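You operate a simulated robot arm through the tools that you are given. There is no shell and no other tool.

The job below is to be done with a simulated robot arm. You get a single attempt, and the scene is never put back.

JOB
Load the white pad into the test filter, close it up and pump it to 3 bar.
Fine: push the plate home, lock it, shut the drain and open the feed first.

Only the result counts: the job must be done as asked and must still hold three seconds after the hand-in. Knocking over, shifting, dropping, spilling or breaking anything else fails it.

ROBOT AND FRAMES
A 7-joint arm with a two-finger parallel gripper, fixed in place. Base frame: the origin is at the foot of the arm, x ahead of it, y to its left, z up; the work surface is at about z = 0.78. Units: m, rad, N and s.
With the tool pointing down near the work surface it reaches from about 0.22 to 0.7 m from the base axis. Its first joint turns from -2.897 to 2.897 rad. Payload 3.43 kg.
The TCP is the grasp point between the finger pads, 0.03 m short of the fingertips. In the tool frame z runs along the fingers and y along their closing line. The gripper opens to 0.094 m. The fingers are 0.028 m wide and 0.01 m thick; the gripper's body (0.05 by 0.096 m) begins 0.055 m behind the TCP.
Orientation is that of the tool frame in the base frame, as [roll, pitch, yaw] about the fixed x, y, z axes, in that order (R = Rz(yaw) Ry(pitch) Rx(roll)). With the fingers straight down and closing along the base's y, the tool's x points along the base's -x, its y along +y and its z along -z.

CONTROLS
- The arm moves only by the tool jog_arm. Its argument "plan" is a list of rows, each an object (a shift or turn left out is 0, a gripper value left out holds the last) with "linear": the shift along the tool's x, y, z in m, a list of three; "dr": the turn, a rotation vector about the tool's x, y, z in rad, a list of three. In form: [{"linear": [dx, dy, dz], "dr": [rx, ry, rz]}, ...]. A call has 1 to 20 rows; each row shifts and turns the commanded pose from where the row before left it, along the tool's axes as they then stand. "hand" is the opening, from 0 (shut) to 1 (fully open), set as the call begins (left out, the last holds). Each row takes 0.2 s and may step no farther than 0.05 m and 0.15 rad from the row before; otherwise, or with a gripper value out of range, the whole call is refused. Where a pose cannot be reached the arm comes as near as it can. A force on the tool above 50 N (or 10 N above the force at the start of the call, whichever is more), or a blocked arm, ends the call early, and 0.2 s more pass. Each finger travels about 0.108 m/s and halts on what it meets, pressing with about 43 N; the grip force reading is that of the motor and also rises with nothing between the fingers. The clock runs only during rows and for 0.2 s after the last one: add rows that do not move to give the fingers time. It gives the time, the measured TCP pose, the force on the tool (base axes), the opening and the grip force at its end, in the units of the frame above (readings bear some noise), with the torque about the TCP (base axes, N m) and any sound that the robot's microphone picked up.
- Cameras (640 x 400 px; columns grow to the right, rows downward): "scene" is fixed at [0.4099, 0.492, 1.5531]; the picture's right is [-0.92, -0.40, 0.00], its down [-0.27, 0.62, -0.74] and it looks along [0.29, -0.68, -0.68] (base axes); focal length 331 px, centre (320, 200). "wrist" rides on the gripper at [0.076, 0.014, -0.103] in the tool frame; the picture's right is [-0.18, 0.98, 0.00], its down [-0.75, -0.14, -0.64] and it looks along [-0.63, -0.12, 0.77] (tool axes); focal length 243 px, centre (320, 200).
- get_image(camera): a new picture of that camera. It takes no simulated time.
- slide_trunk(by): slides the trunk up (or, below 0, down) by that many m; the arm rides with it, the base frame stays. It gives what a move gives, with no picture.
- pixel_to_xyz(camera, pixels): for up to 12 pixels [column, row] of the newest picture of that camera ("zoom" is the newest enlarged one), the place [x, y, z] in the base frame of the surface seen there, good to about 0.002 m, but the place of the scene camera against the robot may be out by one fixed shift of up to 0.025 m in any direction. It takes no simulated time.
- inspect(camera, box): a new picture of the part [left, top, right, bottom] of that camera's present view, enlarged. It takes no simulated time.
- close_job(): hands the job in; it is judged then, once.

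Open the gripper and draw the arm clear of the work before you hand the job in, unless the task says otherwise.

The tools are called after ">>>" by a JSON object that holds its "api" and its "payload". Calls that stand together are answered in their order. jog_arm: Moves the arm, as the interface text tells. Its arguments: {"type":"object","properties":{"plan":{"type":"array"},"hand":{"type":"number"}},"required":["plan"]} The other tools are called the same way: slide_trunk (by) slides the trunk up or down; get_image (camera) takes a picture; pixel_to_xyz (camera, pixels) gives the place of the surface under pixels of a picture; inspect (camera, box) takes an enlarged picture of a part of a camera's view; close_job () hands the job in.

At the start:

```text
t: 0.0
position: [0.4744, -0.0173, 1.1854]
orientation: [-3.14, 0.001, -3.142]
ft_force: [0.4, 0.4, 0.3]
wrist_torque: [0.0, -0.01, 0.01]
opening: 0.0937
gripper_force: 0.0
trunk travel left (down, up): [-0.25, 0.34]
```

scene: 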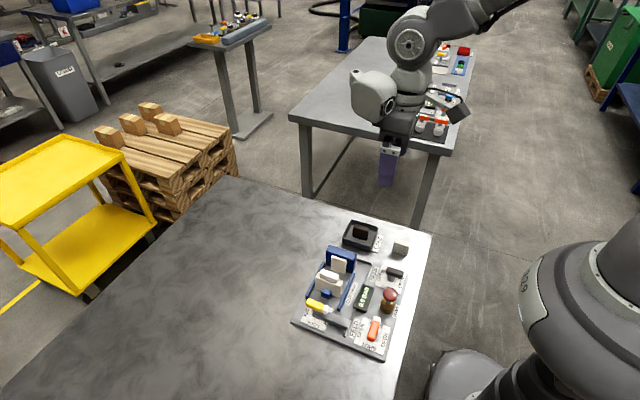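
wrist: 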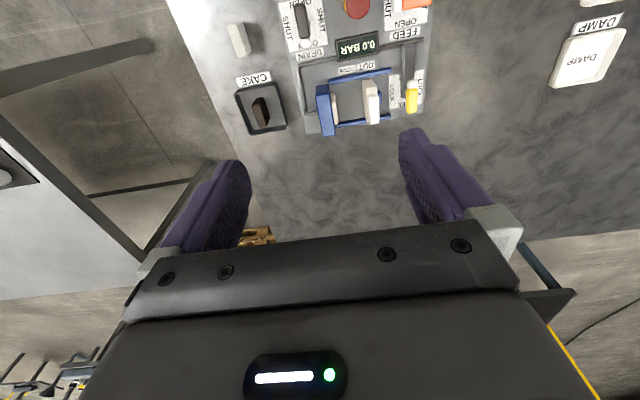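

I start by taking enlarged pictures of the filter panel: around pixels (290-430, 215-365) in the scene view and (230-440, 0-140) in the wrist view.

>>> {"api": "inspect", "payload": {"camera": "scene", "box": [280, 210, 440, 365]}}

>>> {"api": "inspect", "payload": {"camera": "wrist", "box": [220, 0, 450, 144]}}

```text
2.58 times, centred on (360, 288) of scene
```

zoom: 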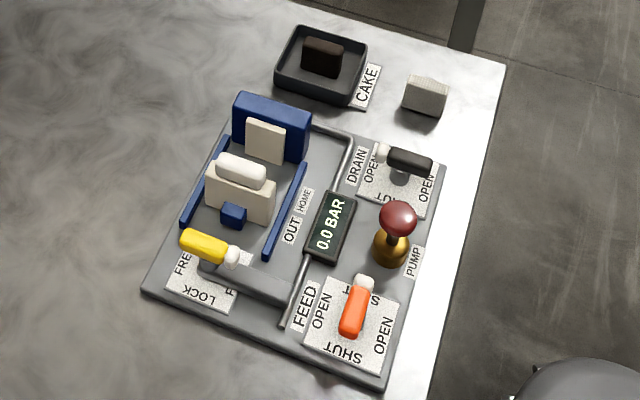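

```text
2.78 times, centred on (335, 72) of wrist
```

zoom: 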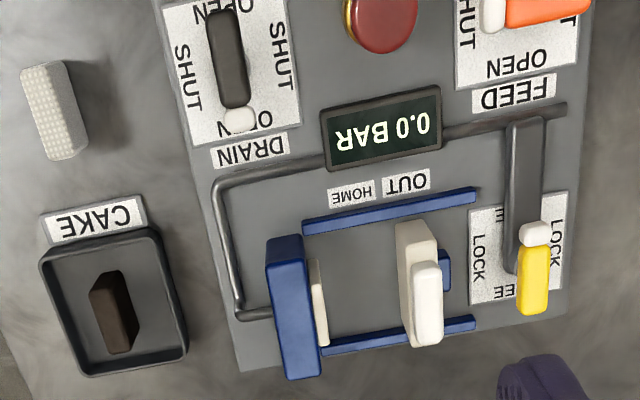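

The zooms show the filter: blue head, cream plate with white handle at OUT, yellow lock lever, black drain and orange feed handles, and a red pump knob. I read positions from the wrist view, and look at the DAMP item at (590, 55).

>>> {"api": "pixel_to_xyz", "payload": {"camera": "wrist", "pixels": [[237, 35], [243, 45], [261, 112], [325, 105], [336, 105], [370, 95], [373, 112], [412, 103], [411, 85], [302, 22], [307, 43], [358, 8]]}}

>>> {"api": "inspect", "payload": {"camera": "wrist", "box": [520, 0, 640, 110]}}

>>> {"api": "inspect", "payload": {"camera": "wrist", "box": [220, 0, 300, 60]}}

```text
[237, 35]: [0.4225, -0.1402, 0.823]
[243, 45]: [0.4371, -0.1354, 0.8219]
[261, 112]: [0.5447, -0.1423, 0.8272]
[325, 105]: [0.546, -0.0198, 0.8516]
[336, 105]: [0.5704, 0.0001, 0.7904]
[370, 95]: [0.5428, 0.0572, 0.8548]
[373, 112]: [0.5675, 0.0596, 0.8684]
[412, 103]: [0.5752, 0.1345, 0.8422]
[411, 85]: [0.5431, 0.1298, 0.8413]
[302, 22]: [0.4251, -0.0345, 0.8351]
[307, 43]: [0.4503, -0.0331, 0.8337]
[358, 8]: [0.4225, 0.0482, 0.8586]
```

```text
3.64 times, centred on (580, 55) of wrist
```

zoom: 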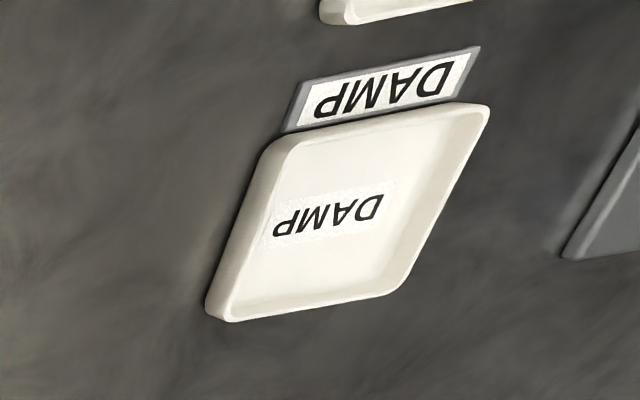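

```text
6.67 times, centred on (260, 30) of wrist
```

zoom: 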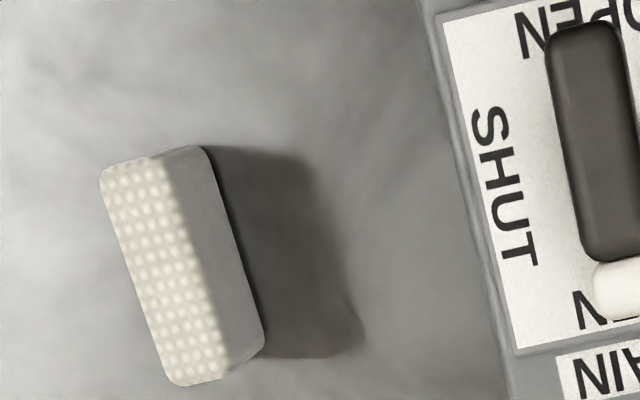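

The white (dotted, grey-white) pad stands near (0.43, -0.14), and there is a DAMP tray at far left plus another white item cut off at the top. I tilt the hand back and draw it toward the base to see the whole bench.

>>> {"api": "jog_arm", "payload": {"plan": [{"linear": [0.03, 0, 0], "dr": [0, 0.1, 0]}, {"linear": [0.03, 0, 0], "dr": [0, 0.1, 0]}, {"linear": [0.03, 0, 0], "dr": [0, 0.1, 0]}, {"linear": [0.03, 0, 0], "dr": [0, 0.1, 0]}, {}]}}

>>> {"api": "get_image", "payload": {"camera": "wrist"}}

```text
t: 1.2
position: [0.3585, -0.0193, 1.2028]
orientation: [-3.141, -0.402, 3.141]
ft_force: [0.9, 0.3, 0.4]
wrist_torque: [-0.01, -0.01, -0.01]
opening: 0.0941
gripper_force: 0.0
trunk travel left (down, up): [-0.25, 0.34]
```

```text
taken
```

wrist: 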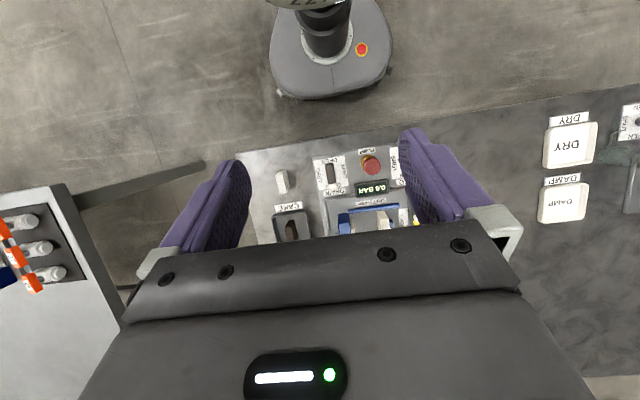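

The view shows DRY and DAMP trays at right (570, 140-200) and another fixture at the right edge (632, 130). I zoom on those and on the panel.

>>> {"api": "inspect", "payload": {"camera": "wrist", "box": [520, 80, 640, 240]}}

>>> {"api": "inspect", "payload": {"camera": "wrist", "box": [240, 130, 440, 250]}}

```text
2.50 times, centred on (580, 160) of wrist
```

zoom: 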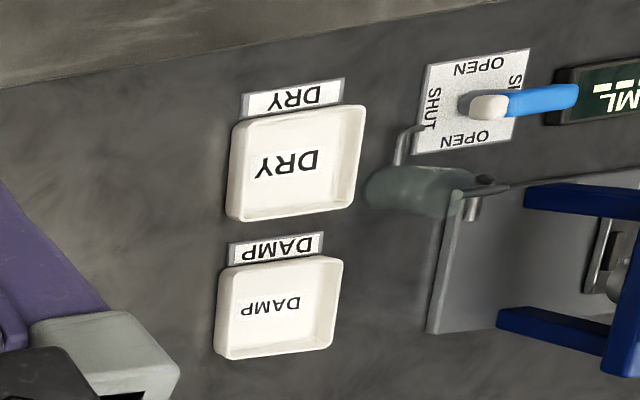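

```text
3.20 times, centred on (340, 190) of wrist
```

zoom: 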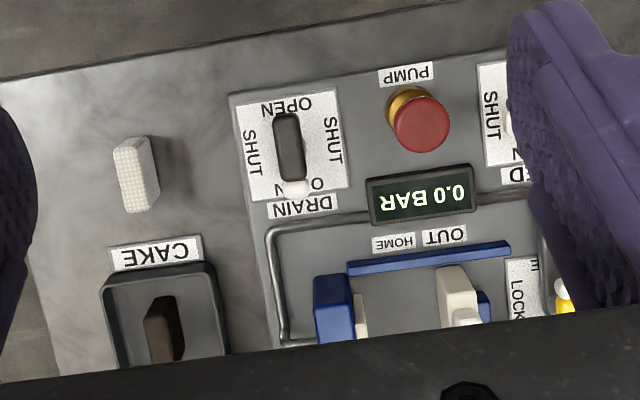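

There's a second fixture farther left with a blue frame and an ML readout. I move sideways (+y) to look at it and its labels before choosing.

>>> {"api": "jog_arm", "payload": {"plan": [{"linear": [0, 0.05, 0]}, {"linear": [0, 0.05, 0]}, {"linear": [0, 0.05, 0]}, {"linear": [0, 0.05, 0]}, {"linear": [0, 0.05, 0]}, {"linear": [0, 0.05, 0]}, {"linear": [0, 0.05, 0]}, {}]}}

>>> {"api": "get_image", "payload": {"camera": "wrist"}}

>>> {"api": "get_image", "payload": {"camera": "scene"}}

```text
t: 3.0
position: [0.3552, 0.3332, 1.2062]
orientation: [3.14, -0.401, -3.141]
ft_force: [0.2, 0.1, -0.9]
wrist_torque: [0.01, -0.03, -0.01]
opening: 0.0939
gripper_force: 0.0
trunk travel left (down, up): [-0.25, 0.34]
```

```text
taken
```

wrist: 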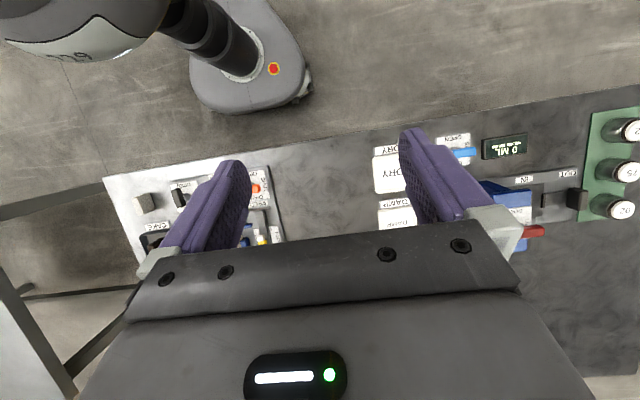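

```text
taken
```

scene: 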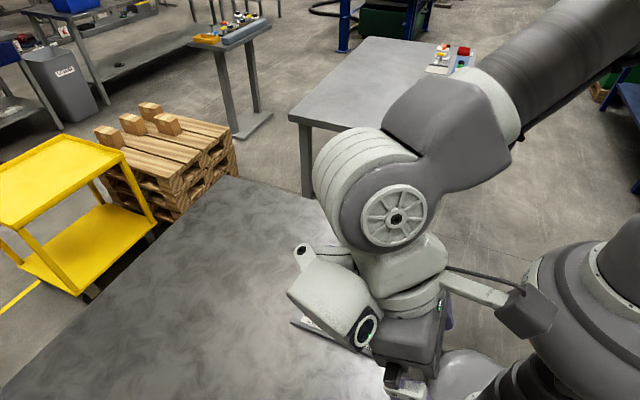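

The left fixture reads "0 ML" with IN/SEAT tags and bottles, a different rig; I zoom once more to be sure.

>>> {"api": "inspect", "payload": {"camera": "wrist", "box": [360, 90, 640, 260]}}

>>> {"api": "inspect", "payload": {"camera": "wrist", "box": [100, 140, 300, 265]}}

```text
2.29 times, centred on (500, 175) of wrist
```

zoom: 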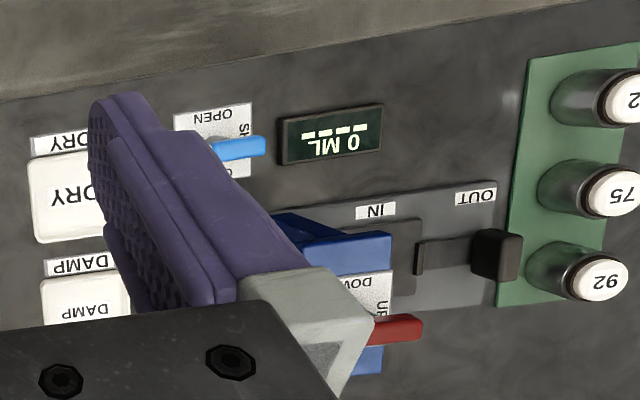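

```text
3.20 times, centred on (200, 202) of wrist
```

zoom: 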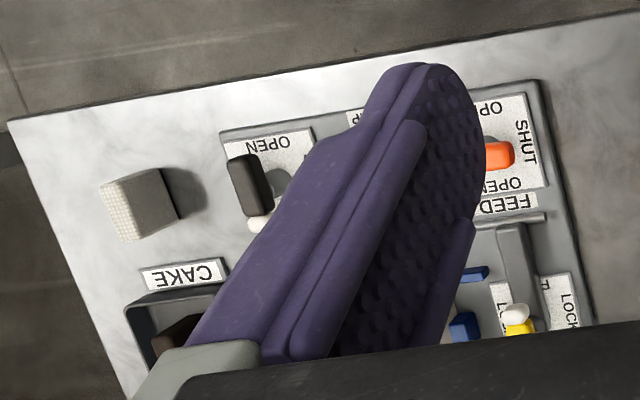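

This panel with CAKE/DRAIN/FEED/PUMP and the BAR gauge is the test filter, so I go back over it, tool straight down at about z = 1.05, for a close look between the fingers.

>>> {"api": "jog_arm", "payload": {"plan": [{"linear": [0, -0.05, 0], "dr": [0, -0.1, 0]}, {"linear": [0, -0.05, 0], "dr": [0, -0.1, 0]}, {"linear": [0, -0.05, 0], "dr": [0, -0.1, 0]}, {"linear": [0, -0.05, 0], "dr": [0, -0.1, 0]}, {"linear": [-0.033, -0.02, 0.031]}, {"linear": [-0.033, -0.02, 0.031]}, {"linear": [-0.033, -0.02, 0.031]}, {"linear": [-0.033, -0.02, 0.031]}, {"linear": [-0.033, -0.02, 0.031]}, {}]}}

>>> {"api": "get_image", "payload": {"camera": "wrist"}}

>>> {"api": "inspect", "payload": {"camera": "wrist", "box": [200, 0, 440, 150]}}

```text
t: 5.2
position: [0.5224, 0.031, 1.0482]
orientation: [3.141, 0.0, -3.142]
ft_force: [-0.2, 0.4, -0.4]
wrist_torque: [-0.03, 0.01, -0.04]
opening: 0.094
gripper_force: 0.1
trunk travel left (down, up): [-0.25, 0.34]
```

```text
taken
```

wrist: 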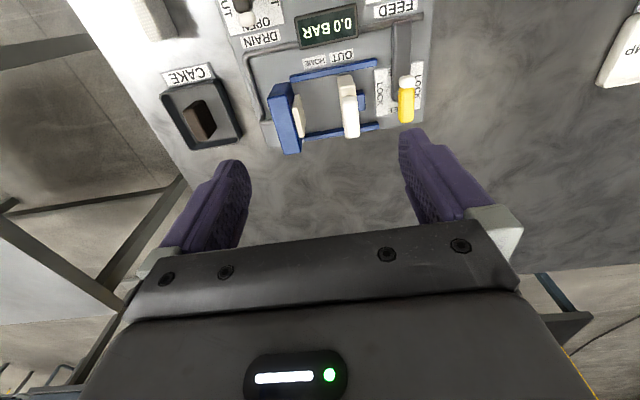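

```text
2.67 times, centred on (320, 75) of wrist
```

zoom: 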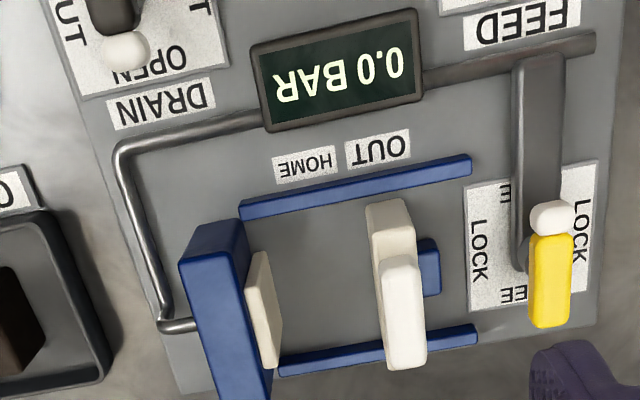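

The close view shows head (zoom 230,310), boss (262,310), plate with white handle (400,280), lock lever (550,270). I measure these in 3D.

>>> {"api": "pixel_to_xyz", "payload": {"camera": "zoom", "pixels": [[190, 262], [232, 224], [215, 240], [240, 390], [258, 262], [262, 300], [274, 300], [272, 345], [385, 205], [400, 210], [390, 270], [412, 275]]}}

>>> {"api": "pixel_to_xyz", "payload": {"camera": "zoom", "pixels": [[395, 360], [420, 355], [430, 250], [430, 285], [555, 212], [550, 245], [550, 318], [530, 120], [320, 310], [350, 200], [400, 335], [520, 250]]}}

```text
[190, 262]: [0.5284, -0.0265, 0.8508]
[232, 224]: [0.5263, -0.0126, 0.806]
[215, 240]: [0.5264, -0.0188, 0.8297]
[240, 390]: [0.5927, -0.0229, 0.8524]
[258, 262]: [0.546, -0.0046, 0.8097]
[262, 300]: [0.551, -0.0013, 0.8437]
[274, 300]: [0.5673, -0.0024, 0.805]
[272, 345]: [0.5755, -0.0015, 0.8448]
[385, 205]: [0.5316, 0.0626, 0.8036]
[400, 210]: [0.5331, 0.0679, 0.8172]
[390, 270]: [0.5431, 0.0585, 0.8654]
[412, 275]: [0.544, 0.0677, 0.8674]
```

```text
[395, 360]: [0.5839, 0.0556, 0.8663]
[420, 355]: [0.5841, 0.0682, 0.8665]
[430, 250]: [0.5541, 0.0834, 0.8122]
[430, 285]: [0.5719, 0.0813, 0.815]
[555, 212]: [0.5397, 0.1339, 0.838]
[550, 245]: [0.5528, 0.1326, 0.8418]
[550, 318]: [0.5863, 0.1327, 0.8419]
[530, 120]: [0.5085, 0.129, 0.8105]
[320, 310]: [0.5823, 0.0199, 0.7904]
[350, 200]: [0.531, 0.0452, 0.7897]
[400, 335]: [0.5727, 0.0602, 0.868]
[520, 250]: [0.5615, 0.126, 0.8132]
```

Boss face is at y≈0.000, head top z≈0.852, plate top z≈0.867, floor z≈0.790. Now I move over the pad near (0.43, -0.14) to measure it.

>>> {"api": "jog_arm", "payload": {"plan": [{"linear": [0.03, -0.04, 0]}, {"linear": [0.03, -0.04, 0]}, {"linear": [0.02, -0.04, 0]}, {"linear": [0.01, -0.04, 0.02]}, {}]}}

>>> {"api": "get_image", "payload": {"camera": "wrist"}}

>>> {"api": "inspect", "payload": {"camera": "wrist", "box": [240, 30, 400, 130]}}

>>> {"api": "get_image", "payload": {"camera": "scene"}}

```text
t: 6.4
position: [0.4295, -0.1286, 1.027]
orientation: [3.141, 0.001, 3.14]
ft_force: [-0.1, -0.3, 0.3]
wrist_torque: [-0.02, 0.02, -0.03]
opening: 0.0939
gripper_force: 0.0
trunk travel left (down, up): [-0.25, 0.34]
```

```text
taken
```

wrist: 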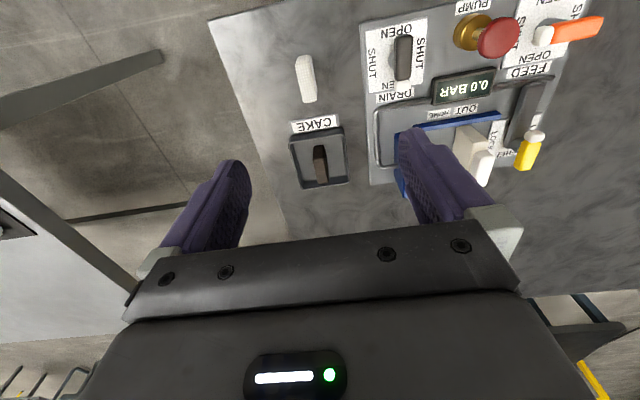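

```text
4.00 times, centred on (320, 80) of wrist
```

zoom: 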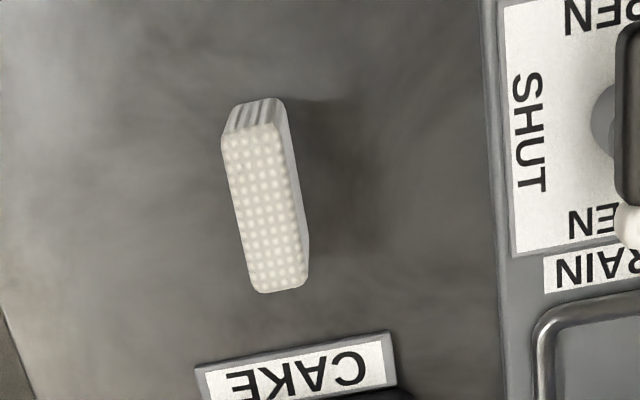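

```text
taken
```

scene: 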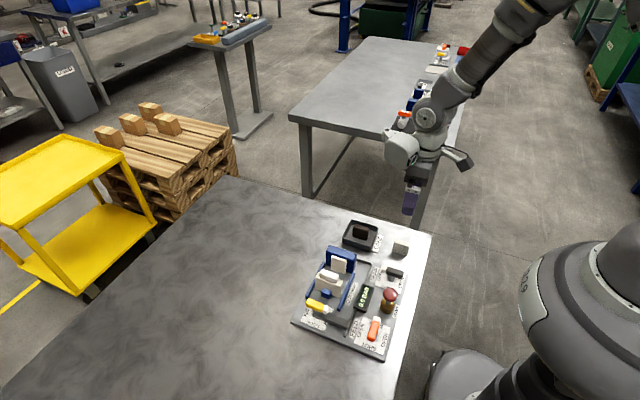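

The pad shows a dotted face, a striped end and a grey side. I take 3D points on each in the zoom to know its size and attitude.

>>> {"api": "pixel_to_xyz", "payload": {"camera": "zoom", "pixels": [[228, 145], [274, 128], [250, 200], [285, 200], [262, 285], [302, 270], [240, 112], [280, 104], [228, 128], [292, 165], [304, 235], [340, 250]]}}

>>> {"api": "inspect", "payload": {"camera": "wrist", "box": [285, 45, 335, 110]}}

>>> {"api": "inspect", "payload": {"camera": "scene", "box": [290, 215, 430, 315]}}

```text
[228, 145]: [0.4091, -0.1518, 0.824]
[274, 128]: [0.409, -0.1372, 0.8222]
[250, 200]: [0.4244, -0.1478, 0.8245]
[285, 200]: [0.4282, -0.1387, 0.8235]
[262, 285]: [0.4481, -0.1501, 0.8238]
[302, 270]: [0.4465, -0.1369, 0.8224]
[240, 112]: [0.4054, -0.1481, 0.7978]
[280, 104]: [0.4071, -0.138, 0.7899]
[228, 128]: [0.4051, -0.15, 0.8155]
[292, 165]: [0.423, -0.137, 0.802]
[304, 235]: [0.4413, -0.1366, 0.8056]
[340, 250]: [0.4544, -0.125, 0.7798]
```

```text
6.15 times, centred on (310, 78) of wrist
```

zoom: 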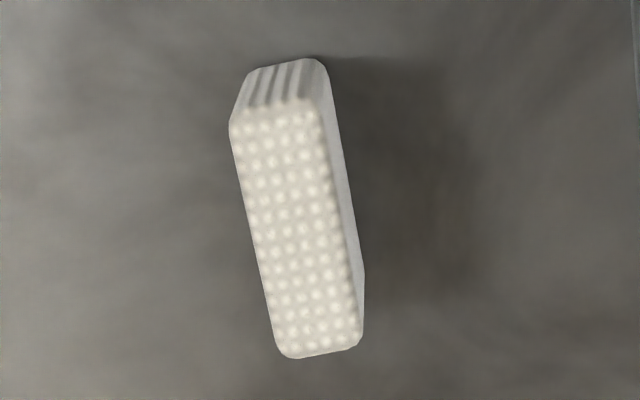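

```text
4.00 times, centred on (360, 265) of scene
```

zoom: 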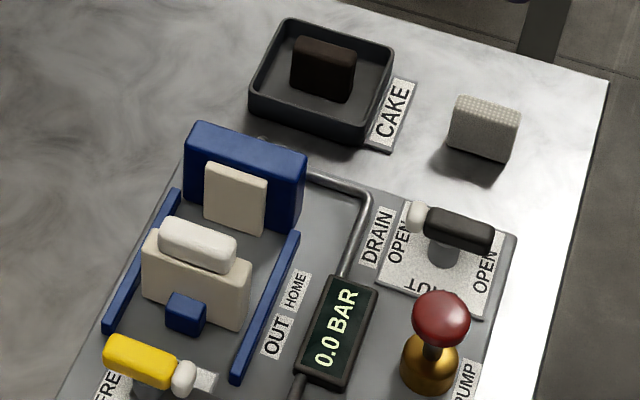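

The pad stands 45 × 15 × 43 mm, centre about (0.427, -0.1445), faces square to base y. I now go close over the lock and valves to measure their handles.

>>> {"api": "jog_arm", "payload": {"plan": [{"linear": [0.0, 0.045, 0]}, {"linear": [0.0, 0.045, 0]}, {"linear": [0.0, 0.045, 0]}, {"linear": [0.0, 0.045, 0]}, {"linear": [-0.02, 0.03, 0.02]}, {"linear": [-0.02, 0.03, 0.02]}, {}]}}

>>> {"api": "get_image", "payload": {"camera": "wrist"}}

>>> {"api": "inspect", "payload": {"camera": "wrist", "box": [200, 0, 440, 150]}}

```text
t: 8.0
position: [0.4693, 0.1146, 0.9863]
orientation: [-3.14, -0.001, 3.141]
ft_force: [-0.1, 0.0, -0.5]
wrist_torque: [0.02, -0.03, -0.04]
opening: 0.0941
gripper_force: 0.2
trunk travel left (down, up): [-0.25, 0.34]
```

```text
taken
```

wrist: 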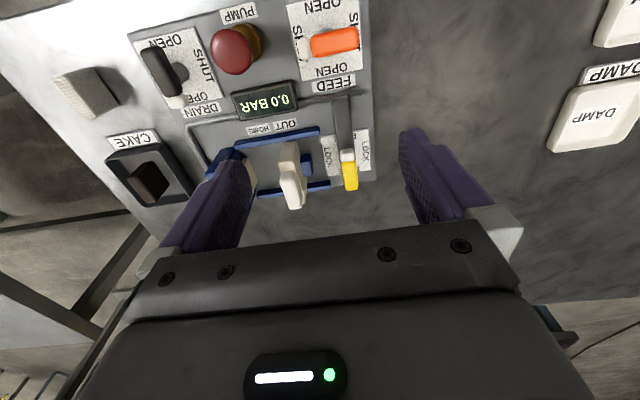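

```text
2.67 times, centred on (320, 75) of wrist
```

zoom: 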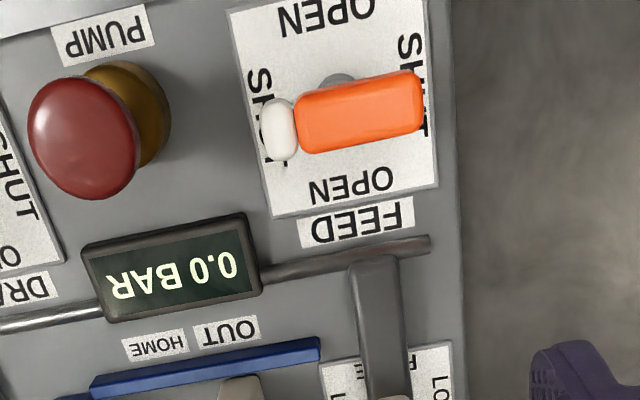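

Feed handle (zoom 300-420, 110) lies along SHUT, pump knob at (85,135). I measure the feed, pump and drain handles in 3D.

>>> {"api": "pixel_to_xyz", "payload": {"camera": "zoom", "pixels": [[272, 130], [305, 105], [305, 145], [415, 80], [415, 118], [360, 105], [275, 212], [435, 183], [232, 18], [80, 130], [50, 110], [120, 160]]}}

>>> {"api": "pixel_to_xyz", "payload": {"camera": "wrist", "pixels": [[145, 60], [155, 52], [160, 75], [172, 100], [180, 75], [188, 118], [222, 105], [235, 50], [256, 40], [348, 155], [350, 185], [343, 185]]}}

>>> {"api": "inspect", "payload": {"camera": "wrist", "box": [120, 10, 280, 120]}}

>>> {"api": "inspect", "payload": {"camera": "wrist", "box": [230, 90, 390, 215]}}

```text
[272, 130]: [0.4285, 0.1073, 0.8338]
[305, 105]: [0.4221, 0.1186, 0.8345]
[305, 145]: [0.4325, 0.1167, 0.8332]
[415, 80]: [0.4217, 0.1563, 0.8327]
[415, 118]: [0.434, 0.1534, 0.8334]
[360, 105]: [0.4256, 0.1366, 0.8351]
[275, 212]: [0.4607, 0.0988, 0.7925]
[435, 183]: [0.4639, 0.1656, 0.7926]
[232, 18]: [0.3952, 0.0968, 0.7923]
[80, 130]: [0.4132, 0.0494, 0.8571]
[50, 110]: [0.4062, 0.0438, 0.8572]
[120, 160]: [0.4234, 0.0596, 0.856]
```

```text
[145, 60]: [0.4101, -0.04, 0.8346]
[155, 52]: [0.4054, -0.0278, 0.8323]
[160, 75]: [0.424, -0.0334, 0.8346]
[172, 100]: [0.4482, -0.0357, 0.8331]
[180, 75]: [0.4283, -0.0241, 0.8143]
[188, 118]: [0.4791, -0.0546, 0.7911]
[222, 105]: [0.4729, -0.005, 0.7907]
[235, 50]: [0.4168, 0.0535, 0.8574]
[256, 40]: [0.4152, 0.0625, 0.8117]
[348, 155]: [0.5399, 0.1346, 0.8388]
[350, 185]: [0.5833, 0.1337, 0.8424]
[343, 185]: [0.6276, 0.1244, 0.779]
```

```text
3.64 times, centred on (200, 65) of wrist
```

zoom: 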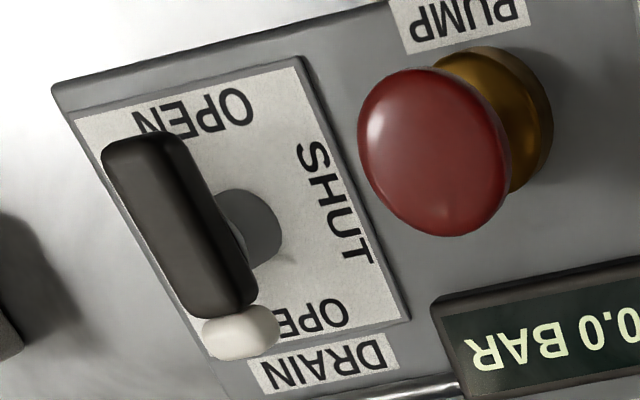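

```text
3.20 times, centred on (310, 152) of wrist
```

zoom: 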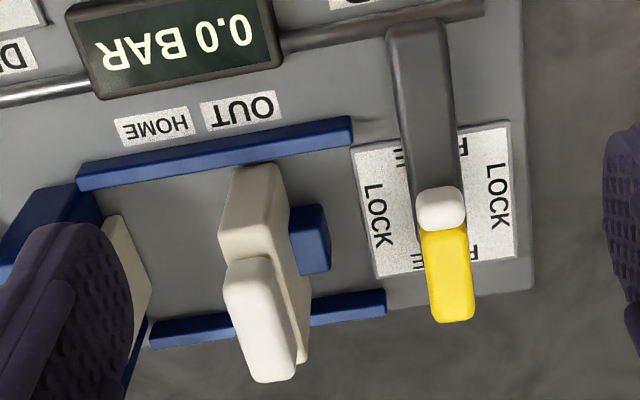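

The lock lever (zoom 445,260) has a grey bar running from under it toward the feed pipe, possibly a swinging strut. I look at it from the scene camera and measure the bar, rails and gauge.

>>> {"api": "pixel_to_xyz", "payload": {"camera": "zoom", "pixels": [[415, 28], [415, 60], [450, 60], [430, 150], [425, 190], [460, 170], [340, 125], [340, 140], [200, 45], [275, 60], [300, 240], [320, 240]]}}

>>> {"api": "inspect", "payload": {"camera": "scene", "box": [285, 260, 405, 365]}}

```text
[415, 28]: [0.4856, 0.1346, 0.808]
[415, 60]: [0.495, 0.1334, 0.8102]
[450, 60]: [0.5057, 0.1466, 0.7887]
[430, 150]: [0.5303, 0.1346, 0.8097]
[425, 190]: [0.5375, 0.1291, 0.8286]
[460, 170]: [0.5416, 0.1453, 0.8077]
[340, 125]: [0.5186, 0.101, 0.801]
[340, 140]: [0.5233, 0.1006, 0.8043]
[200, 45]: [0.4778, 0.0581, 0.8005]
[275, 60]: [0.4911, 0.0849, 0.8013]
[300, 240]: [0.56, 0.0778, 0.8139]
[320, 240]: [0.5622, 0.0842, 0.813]
```

```text
3.81 times, centred on (345, 312) of scene
```

zoom: 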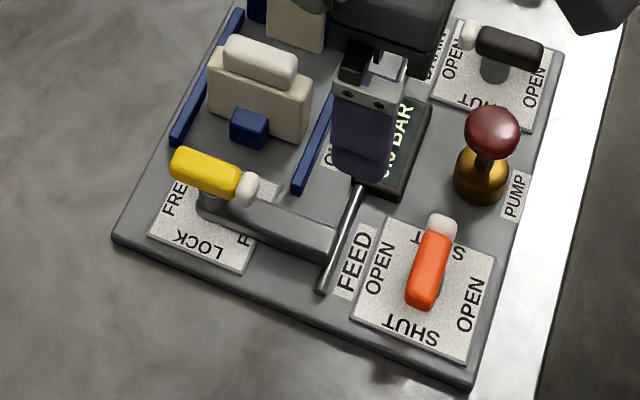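

The bar end at x≈0.483 looks like a strut turning with the lever about (0.563, 0.133): it should swing toward -y behind the plate's blue block once the plate is home. First the pad: I move above (0.427, -0.1445) and yaw 90° to grip its x ends.

>>> {"api": "jog_arm", "payload": {"plan": [{"linear": [0.007, -0.0432, 0]}, {"linear": [0.007, -0.0432, 0]}, {"linear": [0.007, -0.0432, 0]}, {"linear": [0.007, -0.0432, 0]}, {"linear": [0.007, -0.0432, 0]}, {"linear": [0.007, -0.0432, 0]}, {"dr": [0, 0, 0.1428]}, {"dr": [0, 0, 0.1428]}, {"dr": [0, 0, 0.1428]}, {"dr": [0, 0, 0.1428]}, {"dr": [0, 0, 0.1428]}, {"dr": [0, 0, 0.1428]}, {"dr": [0, 0, 0.1428]}, {"dr": [0, 0, 0.1428]}, {"dr": [0, 0, 0.1428]}, {"dr": [0, 0, 0.1428]}, {"dr": [0, 0, 0.1428]}, {}]}}

>>> {"api": "get_image", "payload": {"camera": "wrist"}}

```text
t: 11.8
position: [0.4289, -0.1465, 0.9886]
orientation: [-3.141, -0.001, 1.57]
ft_force: [0.5, 0.7, 0.0]
wrist_torque: [-0.02, -0.03, 0.0]
opening: 0.094
gripper_force: 0.0
trunk travel left (down, up): [-0.25, 0.34]
```

```text
taken
```

wrist: 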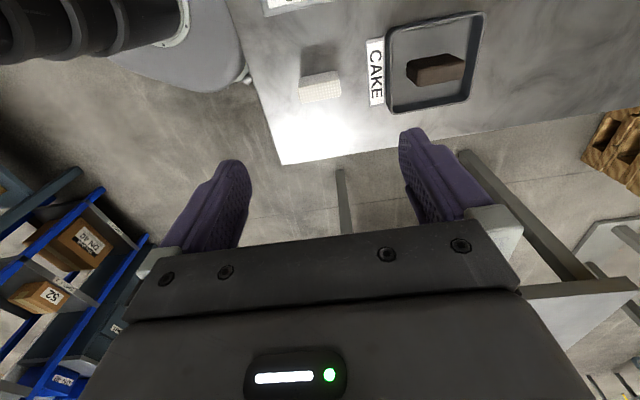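

Yaw is now 1.57 and the pad sits at (320, 87) between the finger lines. I zoom to measure its exact edges.

>>> {"api": "inspect", "payload": {"camera": "wrist", "box": [280, 50, 380, 120]}}

>>> {"api": "pixel_to_xyz", "payload": {"camera": "zoom", "pixels": [[130, 205], [130, 310], [380, 180], [380, 285], [260, 190], [260, 300], [250, 240], [125, 250], [390, 230], [250, 155], [540, 300], [560, 60]]}}

```text
5.71 times, centred on (330, 85) of wrist
```

zoom: 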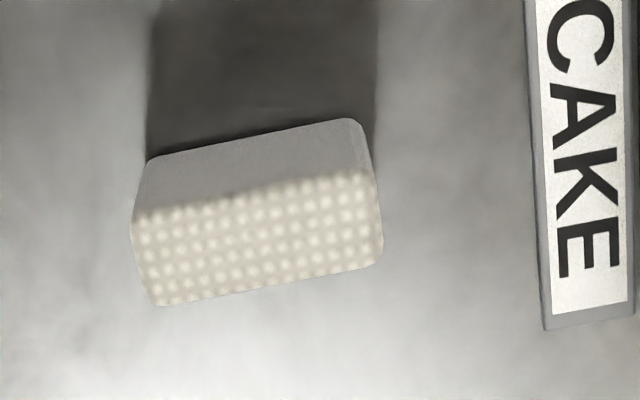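

```text
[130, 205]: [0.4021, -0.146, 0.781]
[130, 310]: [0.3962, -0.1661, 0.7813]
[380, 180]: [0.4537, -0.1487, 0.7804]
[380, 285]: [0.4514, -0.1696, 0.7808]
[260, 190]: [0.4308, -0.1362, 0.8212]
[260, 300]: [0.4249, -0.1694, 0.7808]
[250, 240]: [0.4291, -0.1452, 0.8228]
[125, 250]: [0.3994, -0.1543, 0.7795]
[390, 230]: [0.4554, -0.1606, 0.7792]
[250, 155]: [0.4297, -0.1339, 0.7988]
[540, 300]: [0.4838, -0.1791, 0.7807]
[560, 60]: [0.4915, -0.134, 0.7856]
```

I refine the pad's edges with pixels just inside the top face outline.

>>> {"api": "pixel_to_xyz", "payload": {"camera": "zoom", "pixels": [[138, 230], [150, 285], [160, 300], [370, 190], [378, 250], [365, 265], [145, 215], [355, 175], [270, 280], [250, 190]]}}

```text
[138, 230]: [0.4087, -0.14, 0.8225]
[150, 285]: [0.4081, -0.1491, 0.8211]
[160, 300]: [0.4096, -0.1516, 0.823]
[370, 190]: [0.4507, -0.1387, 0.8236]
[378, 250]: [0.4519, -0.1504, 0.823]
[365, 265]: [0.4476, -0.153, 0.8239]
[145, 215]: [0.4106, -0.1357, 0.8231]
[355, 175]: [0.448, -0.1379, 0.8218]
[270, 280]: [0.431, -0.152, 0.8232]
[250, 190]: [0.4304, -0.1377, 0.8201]
```

Pad centre is (0.430, -0.1445). I narrow the fingers a little and lower to TCP z≈0.827 around it.

>>> {"api": "jog_arm", "payload": {"hand": 0.75, "plan": [{"linear": [0.002, 0.001, 0.03]}, {"linear": [0, 0, 0.04]}, {"linear": [0, 0, 0.04]}, {"linear": [0, 0, 0.03]}, {"linear": [0, 0, 0.0215]}, {}]}}

>>> {"api": "get_image", "payload": {"camera": "wrist"}}

```text
t: 13.2
position: [0.4301, -0.1439, 0.8253]
orientation: [-3.141, 0.001, 1.571]
ft_force: [0.4, 0.4, 0.3]
wrist_torque: [-0.01, 0.0, 0.01]
opening: 0.0704
gripper_force: 0.0
trunk travel left (down, up): [-0.25, 0.34]
```

```text
taken
```

wrist: 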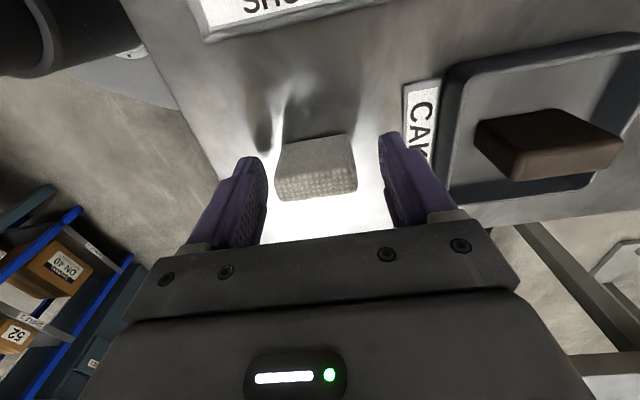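

The pad lies centred between the fingers at (316, 180). I close on it and wait.

>>> {"api": "jog_arm", "payload": {"hand": 0.0, "plan": [{}, {}, {}, {}]}}

```text
t: 14.2
position: [0.4299, -0.1448, 0.8257]
orientation: [-3.14, 0.0, 1.571]
ft_force: [-0.6, -0.3, 0.6]
wrist_torque: [0.01, -0.04, 0.0]
opening: 0.0452
gripper_force: 43.3
trunk travel left (down, up): [-0.25, 0.34]
```

Gripped at 45 mm opening. I lift straight up about 0.12 m and check.

>>> {"api": "jog_arm", "payload": {"plan": [{"linear": [0, 0, -0.02]}, {"linear": [0, 0, -0.03]}, {"linear": [0, 0, -0.035]}, {"linear": [0, 0, -0.035]}, {}]}}

>>> {"api": "get_image", "payload": {"camera": "wrist"}}

```text
t: 15.4
position: [0.4304, -0.1452, 0.9468]
orientation: [3.141, 0.0, 1.57]
ft_force: [0.5, -0.1, -0.3]
wrist_torque: [0.01, 0.01, -0.01]
opening: 0.045
gripper_force: 43.7
trunk travel left (down, up): [-0.25, 0.34]
```

```text
taken
```

wrist: 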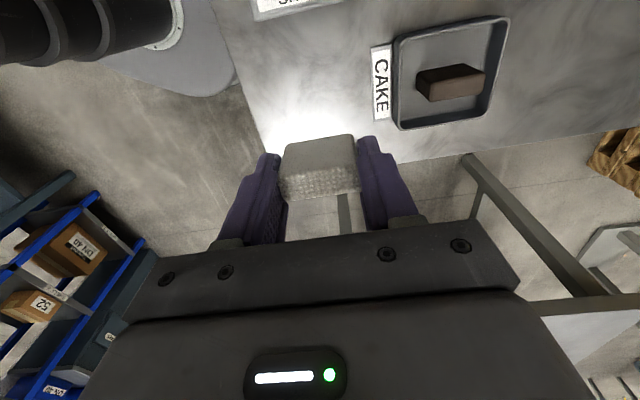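

The pad is held well. I carry it at this height over the gap, to about (0.563, 0.018).

>>> {"api": "jog_arm", "payload": {"plan": [{"linear": [0.0326, 0.0266, 0]}, {"linear": [0.0326, 0.0266, 0]}, {"linear": [0.0326, 0.0266, 0]}, {"linear": [0.0326, 0.0266, 0]}, {"linear": [0.0326, 0.0266, 0]}, {}]}}

>>> {"api": "get_image", "payload": {"camera": "wrist"}}

>>> {"api": "inspect", "payload": {"camera": "scene", "box": [270, 180, 430, 340]}}

```text
t: 16.8
position: [0.5648, 0.0188, 0.9481]
orientation: [-3.142, 0.001, 1.57]
ft_force: [-0.3, 0.0, 0.4]
wrist_torque: [-0.01, 0.02, -0.01]
opening: 0.0447
gripper_force: 42.7
trunk travel left (down, up): [-0.25, 0.34]
```

```text
taken
```

wrist: 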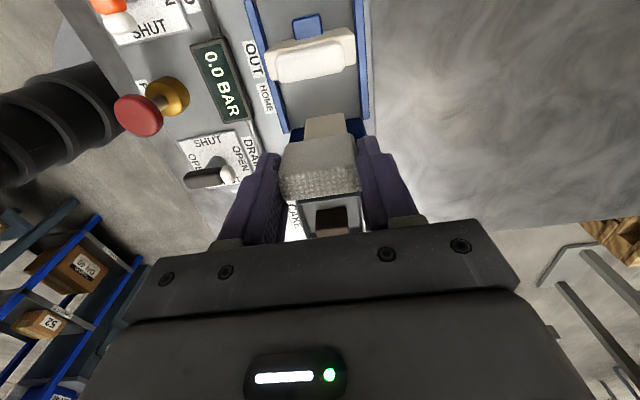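

```text
2.50 times, centred on (350, 260) of scene
```

zoom: 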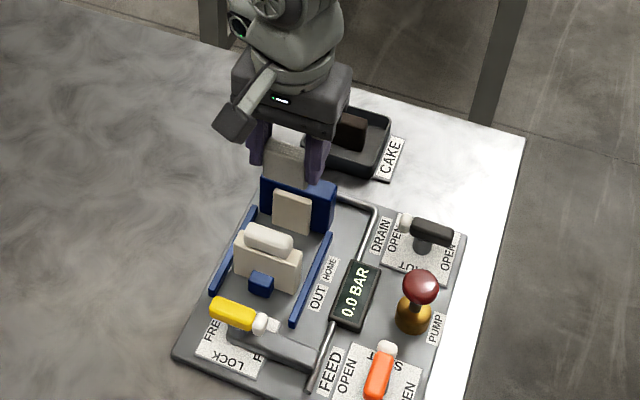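

The wrist view shows boss at (328,127), plate at (310,60), rails at columns 265 and 362. I measure them to set the exact drop point.

>>> {"api": "inspect", "payload": {"camera": "wrist", "box": [230, 0, 390, 150]}}

>>> {"api": "pixel_to_xyz", "payload": {"camera": "wrist", "pixels": [[308, 118], [346, 115], [328, 118], [328, 128], [308, 128], [347, 128], [275, 90], [363, 60], [357, 60], [355, 125], [292, 133], [320, 100]]}}

>>> {"api": "pixel_to_xyz", "payload": {"camera": "wrist", "pixels": [[280, 80], [310, 79], [340, 72], [353, 70], [275, 45], [350, 32], [300, 42], [308, 28], [310, 17], [268, 72], [281, 128], [262, 60]]}}

```text
2.67 times, centred on (310, 75) of wrist
```

zoom: 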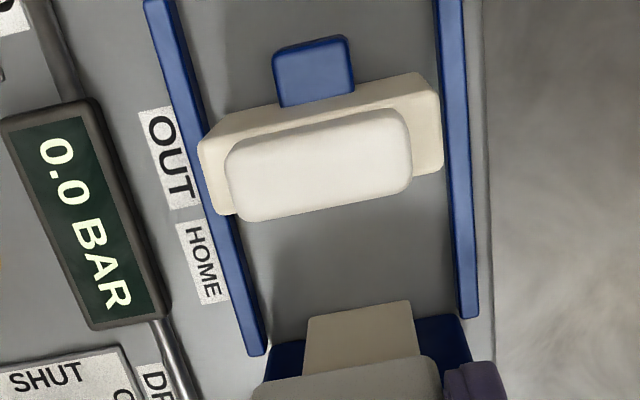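

```text
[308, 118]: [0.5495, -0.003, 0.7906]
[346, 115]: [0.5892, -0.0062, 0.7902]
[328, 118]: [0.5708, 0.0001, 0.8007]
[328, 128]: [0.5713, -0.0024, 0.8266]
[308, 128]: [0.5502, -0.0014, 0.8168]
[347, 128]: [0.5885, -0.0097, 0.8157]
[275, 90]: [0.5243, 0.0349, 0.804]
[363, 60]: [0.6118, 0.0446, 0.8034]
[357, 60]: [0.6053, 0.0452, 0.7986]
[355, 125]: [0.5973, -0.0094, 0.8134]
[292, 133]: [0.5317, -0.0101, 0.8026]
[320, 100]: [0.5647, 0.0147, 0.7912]
```

```text
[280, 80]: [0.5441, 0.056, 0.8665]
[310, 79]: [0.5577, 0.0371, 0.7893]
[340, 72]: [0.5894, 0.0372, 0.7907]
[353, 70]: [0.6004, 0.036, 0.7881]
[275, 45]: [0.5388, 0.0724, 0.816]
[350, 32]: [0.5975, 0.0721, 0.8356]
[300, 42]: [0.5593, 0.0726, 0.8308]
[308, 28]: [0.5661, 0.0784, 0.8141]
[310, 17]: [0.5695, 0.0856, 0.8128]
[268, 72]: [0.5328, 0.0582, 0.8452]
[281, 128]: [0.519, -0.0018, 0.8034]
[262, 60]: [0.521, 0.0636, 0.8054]
```

Chamber centre is x≈0.566 with rails at 0.5215/0.6095, boss face at y≈0.000, head face y≈-0.010, plate face y≈0.055. I shift to (0.566, 0.0135) and lower until the pad is just above the floor.

>>> {"api": "jog_arm", "payload": {"plan": [{"linear": [-0.0053, 0.0012, 0.02]}, {"linear": [0, 0, 0.03]}, {"linear": [0, 0, 0.03]}, {"linear": [0, 0, 0.02]}, {"linear": [0, 0, 0.008]}, {}]}}

>>> {"api": "get_image", "payload": {"camera": "wrist"}}

>>> {"api": "inspect", "payload": {"camera": "scene", "box": [290, 220, 410, 320]}}

```text
t: 18.2
position: [0.5653, 0.0144, 0.8412]
orientation: [3.141, 0.0, 1.571]
ft_force: [0.2, 0.0, -0.7]
wrist_torque: [-0.01, 0.01, 0.01]
opening: 0.0446
gripper_force: 42.8
trunk travel left (down, up): [-0.25, 0.34]
```

```text
taken
```

wrist: 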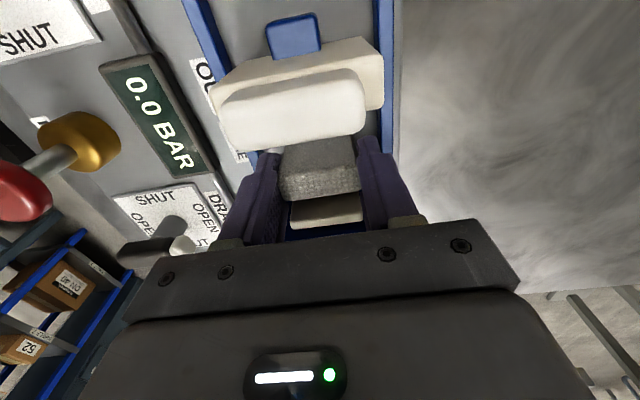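

```text
4.00 times, centred on (350, 270) of scene
```

zoom: 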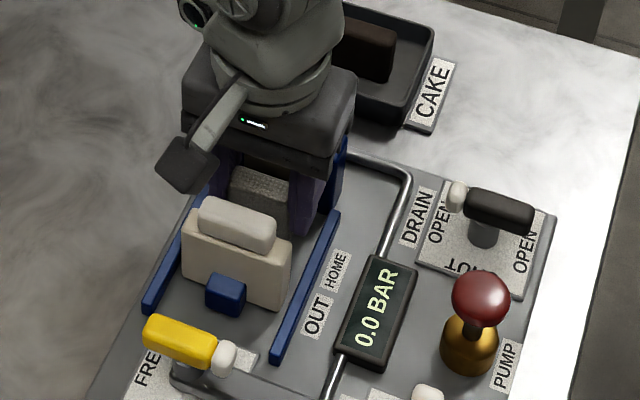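

No contact yet; the pad sits between plate and boss with about 5 mm under it. I lower in small steps to touch the floor.

>>> {"api": "jog_arm", "payload": {"plan": [{"linear": [-0.001, 0.0, 0.002]}, {"linear": [-0.001, 0, 0.002]}, {}]}}

```text
t: 19.0
position: [0.5658, 0.0123, 0.8352]
orientation: [-3.141, 0.001, 1.571]
ft_force: [-0.2, 0.0, 1.7]
wrist_torque: [0.03, -0.01, 0.01]
opening: 0.0448
gripper_force: 42.9
trunk travel left (down, up): [-0.25, 0.34]
```

Force z has risen to about 1.7 N, so the pad is touching or nearly so. One more millimetre to confirm.

>>> {"api": "jog_arm", "payload": {"plan": [{"linear": [0, 0, 0.001]}, {}]}}

```text
t: 19.6
position: [0.5659, 0.0122, 0.8351]
orientation: [3.141, 0.0, 1.572]
ft_force: [-0.6, 1.6, 15.7]
wrist_torque: [0.17, 0.08, 0.03]
opening: 0.045
gripper_force: 43.3
trunk travel left (down, up): [-0.25, 0.34]
```

15.7 N: the pad is firmly on the floor. I back off 1 mm and open the fingers only about 3 mm per side, staying off the rails.

>>> {"api": "jog_arm", "payload": {"hand": 0.55, "plan": [{"linear": [0, 0, -0.001]}, {}, {}, {}]}}

>>> {"api": "get_image", "payload": {"camera": "wrist"}}

```text
t: 20.6
position: [0.5656, 0.0112, 0.8353]
orientation: [3.141, 0.0, 1.571]
ft_force: [1.4, 0.5, 7.6]
wrist_torque: [0.11, 0.03, -0.05]
opening: 0.05
gripper_force: 0.1
trunk travel left (down, up): [-0.25, 0.34]
```

```text
taken
```

wrist: 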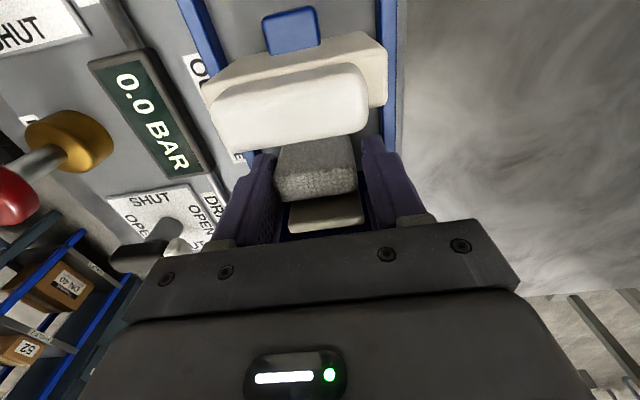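

A residual 7.6 N suggests light contact; I rise straight up slowly and check that the pad stays standing.

>>> {"api": "jog_arm", "payload": {"plan": [{"linear": [0, 0, -0.005]}, {"linear": [0, 0, -0.01]}, {"linear": [0, 0, -0.03]}, {"linear": [0, 0, -0.04]}, {"linear": [0, 0, -0.04]}, {}]}}

>>> {"api": "get_image", "payload": {"camera": "wrist"}}

>>> {"api": "inspect", "payload": {"camera": "wrist", "box": [230, 0, 390, 150]}}

>>> {"api": "inspect", "payload": {"camera": "scene", "box": [290, 220, 410, 320]}}

```text
t: 22.0
position: [0.5644, 0.0129, 0.9584]
orientation: [3.141, -0.001, 1.57]
ft_force: [-0.3, -0.2, -0.8]
wrist_torque: [0.0, -0.04, -0.01]
opening: 0.0514
gripper_force: 0.1
trunk travel left (down, up): [-0.25, 0.34]
```

```text
taken
```

wrist: 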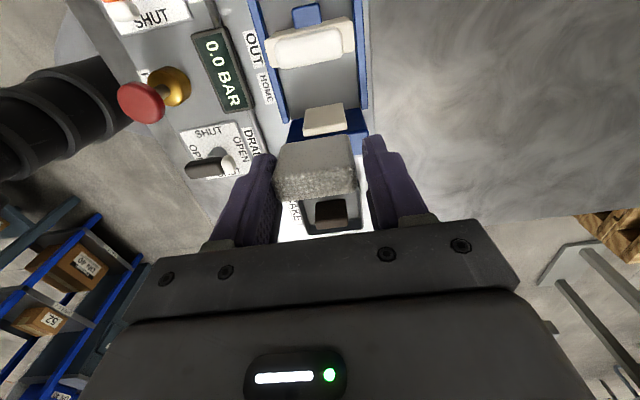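

```text
2.67 times, centred on (310, 75) of wrist
```

zoom: 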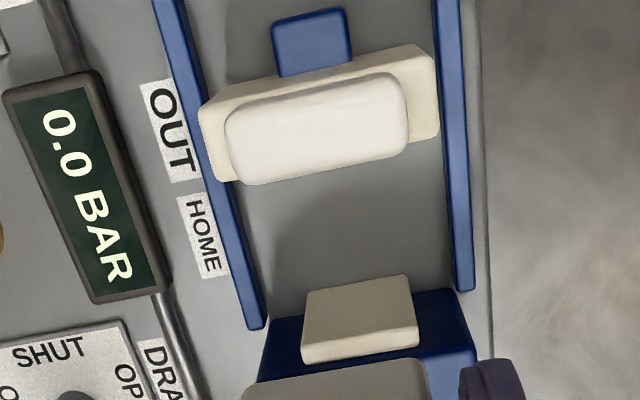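

```text
4.00 times, centred on (350, 270) of scene
```

zoom: 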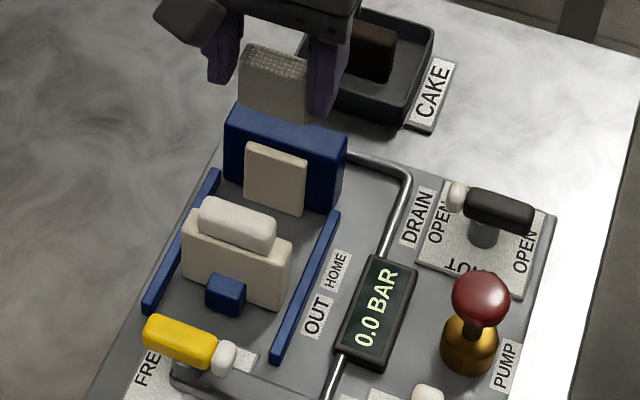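

The pad came up with the fingers although they opened to 51 mm: at (315,165) it still hangs between them, over the chamber. I zoom in to see how it clings.

>>> {"api": "inspect", "payload": {"camera": "wrist", "box": [230, 110, 410, 240]}}

>>> {"api": "pixel_to_xyz", "payload": {"camera": "zoom", "pixels": [[170, 240], [430, 230], [300, 250], [300, 200], [170, 180], [430, 170], [120, 200], [480, 200], [300, 150], [300, 120]]}}

```text
3.08 times, centred on (320, 175) of wrist
```

zoom: 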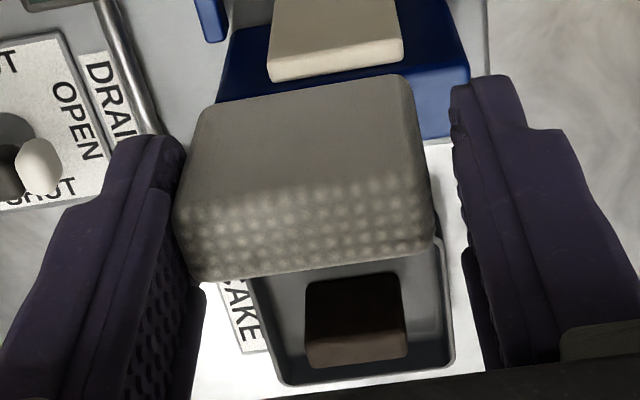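

```text
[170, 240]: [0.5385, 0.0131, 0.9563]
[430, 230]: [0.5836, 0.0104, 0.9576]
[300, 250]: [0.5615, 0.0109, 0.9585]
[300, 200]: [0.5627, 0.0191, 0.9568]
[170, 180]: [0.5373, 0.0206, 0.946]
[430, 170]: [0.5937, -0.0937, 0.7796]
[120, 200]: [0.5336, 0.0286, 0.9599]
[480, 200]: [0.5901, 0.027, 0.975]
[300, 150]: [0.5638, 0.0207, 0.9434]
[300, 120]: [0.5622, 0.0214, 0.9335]
```

The pad clings to the -x finger with a ~5 mm gap on the other side. I close again to hold it firmly and carry it back to the free spot at (0.430, -0.145) where I can open fully and regrip it higher, clear of the rails.

>>> {"api": "jog_arm", "payload": {"hand": 0.0, "plan": [{}, {}, {}, {"linear": [-0.02, -0.02, 0]}, {"linear": [-0.0316, -0.0268, 0]}, {"linear": [-0.0316, -0.0268, 0]}, {"linear": [-0.0316, -0.0268, 0]}, {"linear": [-0.0316, -0.0268, 0]}, {"linear": [-0.0116, -0.007, 0]}, {}]}}

>>> {"api": "get_image", "payload": {"camera": "wrist"}}

```text
t: 24.2
position: [0.4299, -0.1467, 0.9571]
orientation: [3.14, 0.0, 1.571]
ft_force: [-0.2, 0.6, -0.7]
wrist_torque: [-0.01, 0.0, 0.04]
opening: 0.0446
gripper_force: 42.8
trunk travel left (down, up): [-0.25, 0.34]
```

```text
taken
```

wrist: 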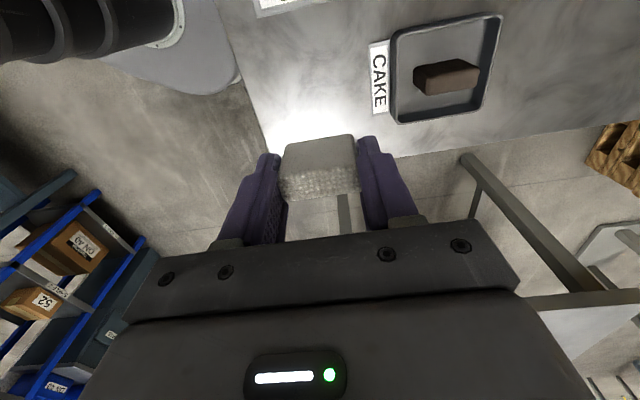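

Held firmly again. I lower it to just above the table at this spot.

>>> {"api": "jog_arm", "payload": {"plan": [{"linear": [0.001, 0, 0.03]}, {"linear": [0, 0, 0.04]}, {"linear": [0, 0, 0.035]}, {"linear": [0, 0, 0.02]}, {"linear": [0, 0, 0.003]}, {}]}}

```text
t: 25.6
position: [0.4311, -0.1475, 0.8309]
orientation: [-3.141, -0.001, 1.571]
ft_force: [0.5, -0.5, 0.6]
wrist_torque: [0.03, -0.01, -0.01]
opening: 0.0449
gripper_force: 43.5
trunk travel left (down, up): [-0.25, 0.34]
```

Not yet touching (z 0.8309). I go down in 2 mm steps until the force rises.

>>> {"api": "jog_arm", "payload": {"plan": [{"linear": [0, 0, 0.002]}, {"linear": [0, 0, 0.002]}, {"linear": [0, 0, 0.001]}, {}]}}

```text
t: 26.6
position: [0.4316, -0.1464, 0.827]
orientation: [3.142, 0.0, 1.57]
ft_force: [0.3, -0.1, -0.9]
wrist_torque: [0.01, 0.02, 0.01]
opening: 0.0453
gripper_force: 42.7
trunk travel left (down, up): [-0.25, 0.34]
```

>>> {"api": "jog_arm", "payload": {"plan": [{"linear": [0, 0, 0.001]}, {"linear": [0, 0, 0.001]}, {}]}}

```text
t: 27.4
position: [0.4298, -0.145, 0.8245]
orientation: [3.141, 0.001, 1.571]
ft_force: [0.2, 0.1, 7.9]
wrist_torque: [0.07, 0.03, 0.0]
opening: 0.0447
gripper_force: 43.0
trunk travel left (down, up): [-0.25, 0.34]
```

Contact at 7.9 N. I open wide here with extra time and look at whether the pad lets go.

>>> {"api": "jog_arm", "payload": {"hand": 0.85, "plan": [{}, {}, {}, {}]}}

>>> {"api": "get_image", "payload": {"camera": "wrist"}}

>>> {"api": "inspect", "payload": {"camera": "wrist", "box": [220, 100, 420, 240]}}

```text
t: 28.4
position: [0.4303, -0.1461, 0.8254]
orientation: [-3.141, 0.0, 1.571]
ft_force: [2.9, 0.9, 10.2]
wrist_torque: [0.09, 0.25, -0.03]
opening: 0.0788
gripper_force: 0.1
trunk travel left (down, up): [-0.25, 0.34]
```

```text
taken
```

wrist: 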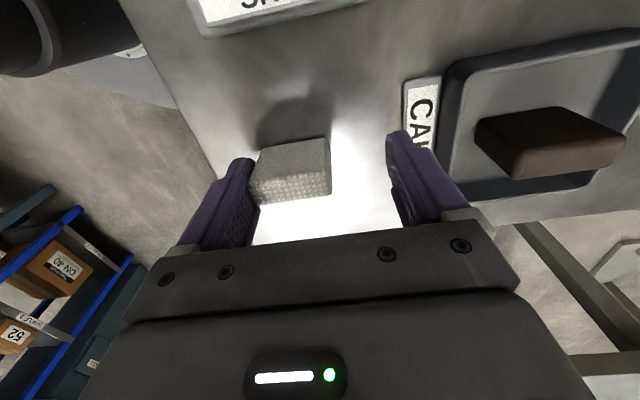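

```text
2.86 times, centred on (320, 170) of wrist
```

zoom: 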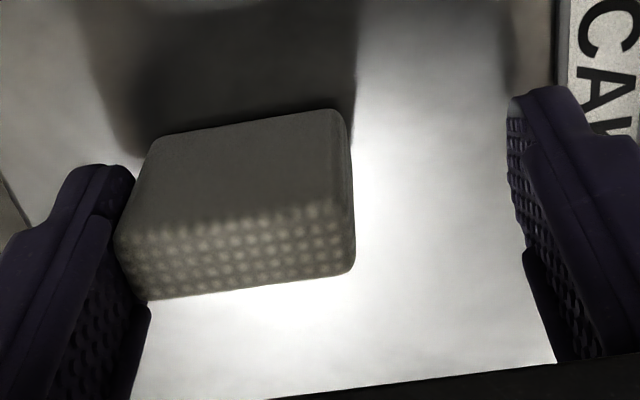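

The pad is dragged along by the -x finger (left finger at 245,195), so it really clings with more than ~3 N pull. I test whether pressing it harder on the table and sliding the finger away breaks the cling.

>>> {"api": "jog_arm", "payload": {"plan": [{"linear": [0, 0, 0.001]}, {"linear": [0, 0, 0.001]}, {}]}}

```text
t: 29.2
position: [0.4291, -0.1461, 0.8239]
orientation: [3.137, 0.003, 1.57]
ft_force: [2.6, -2.5, 46.1]
wrist_torque: [0.0, 1.67, 0.11]
opening: 0.0779
gripper_force: 0.0
trunk travel left (down, up): [-0.25, 0.34]
```

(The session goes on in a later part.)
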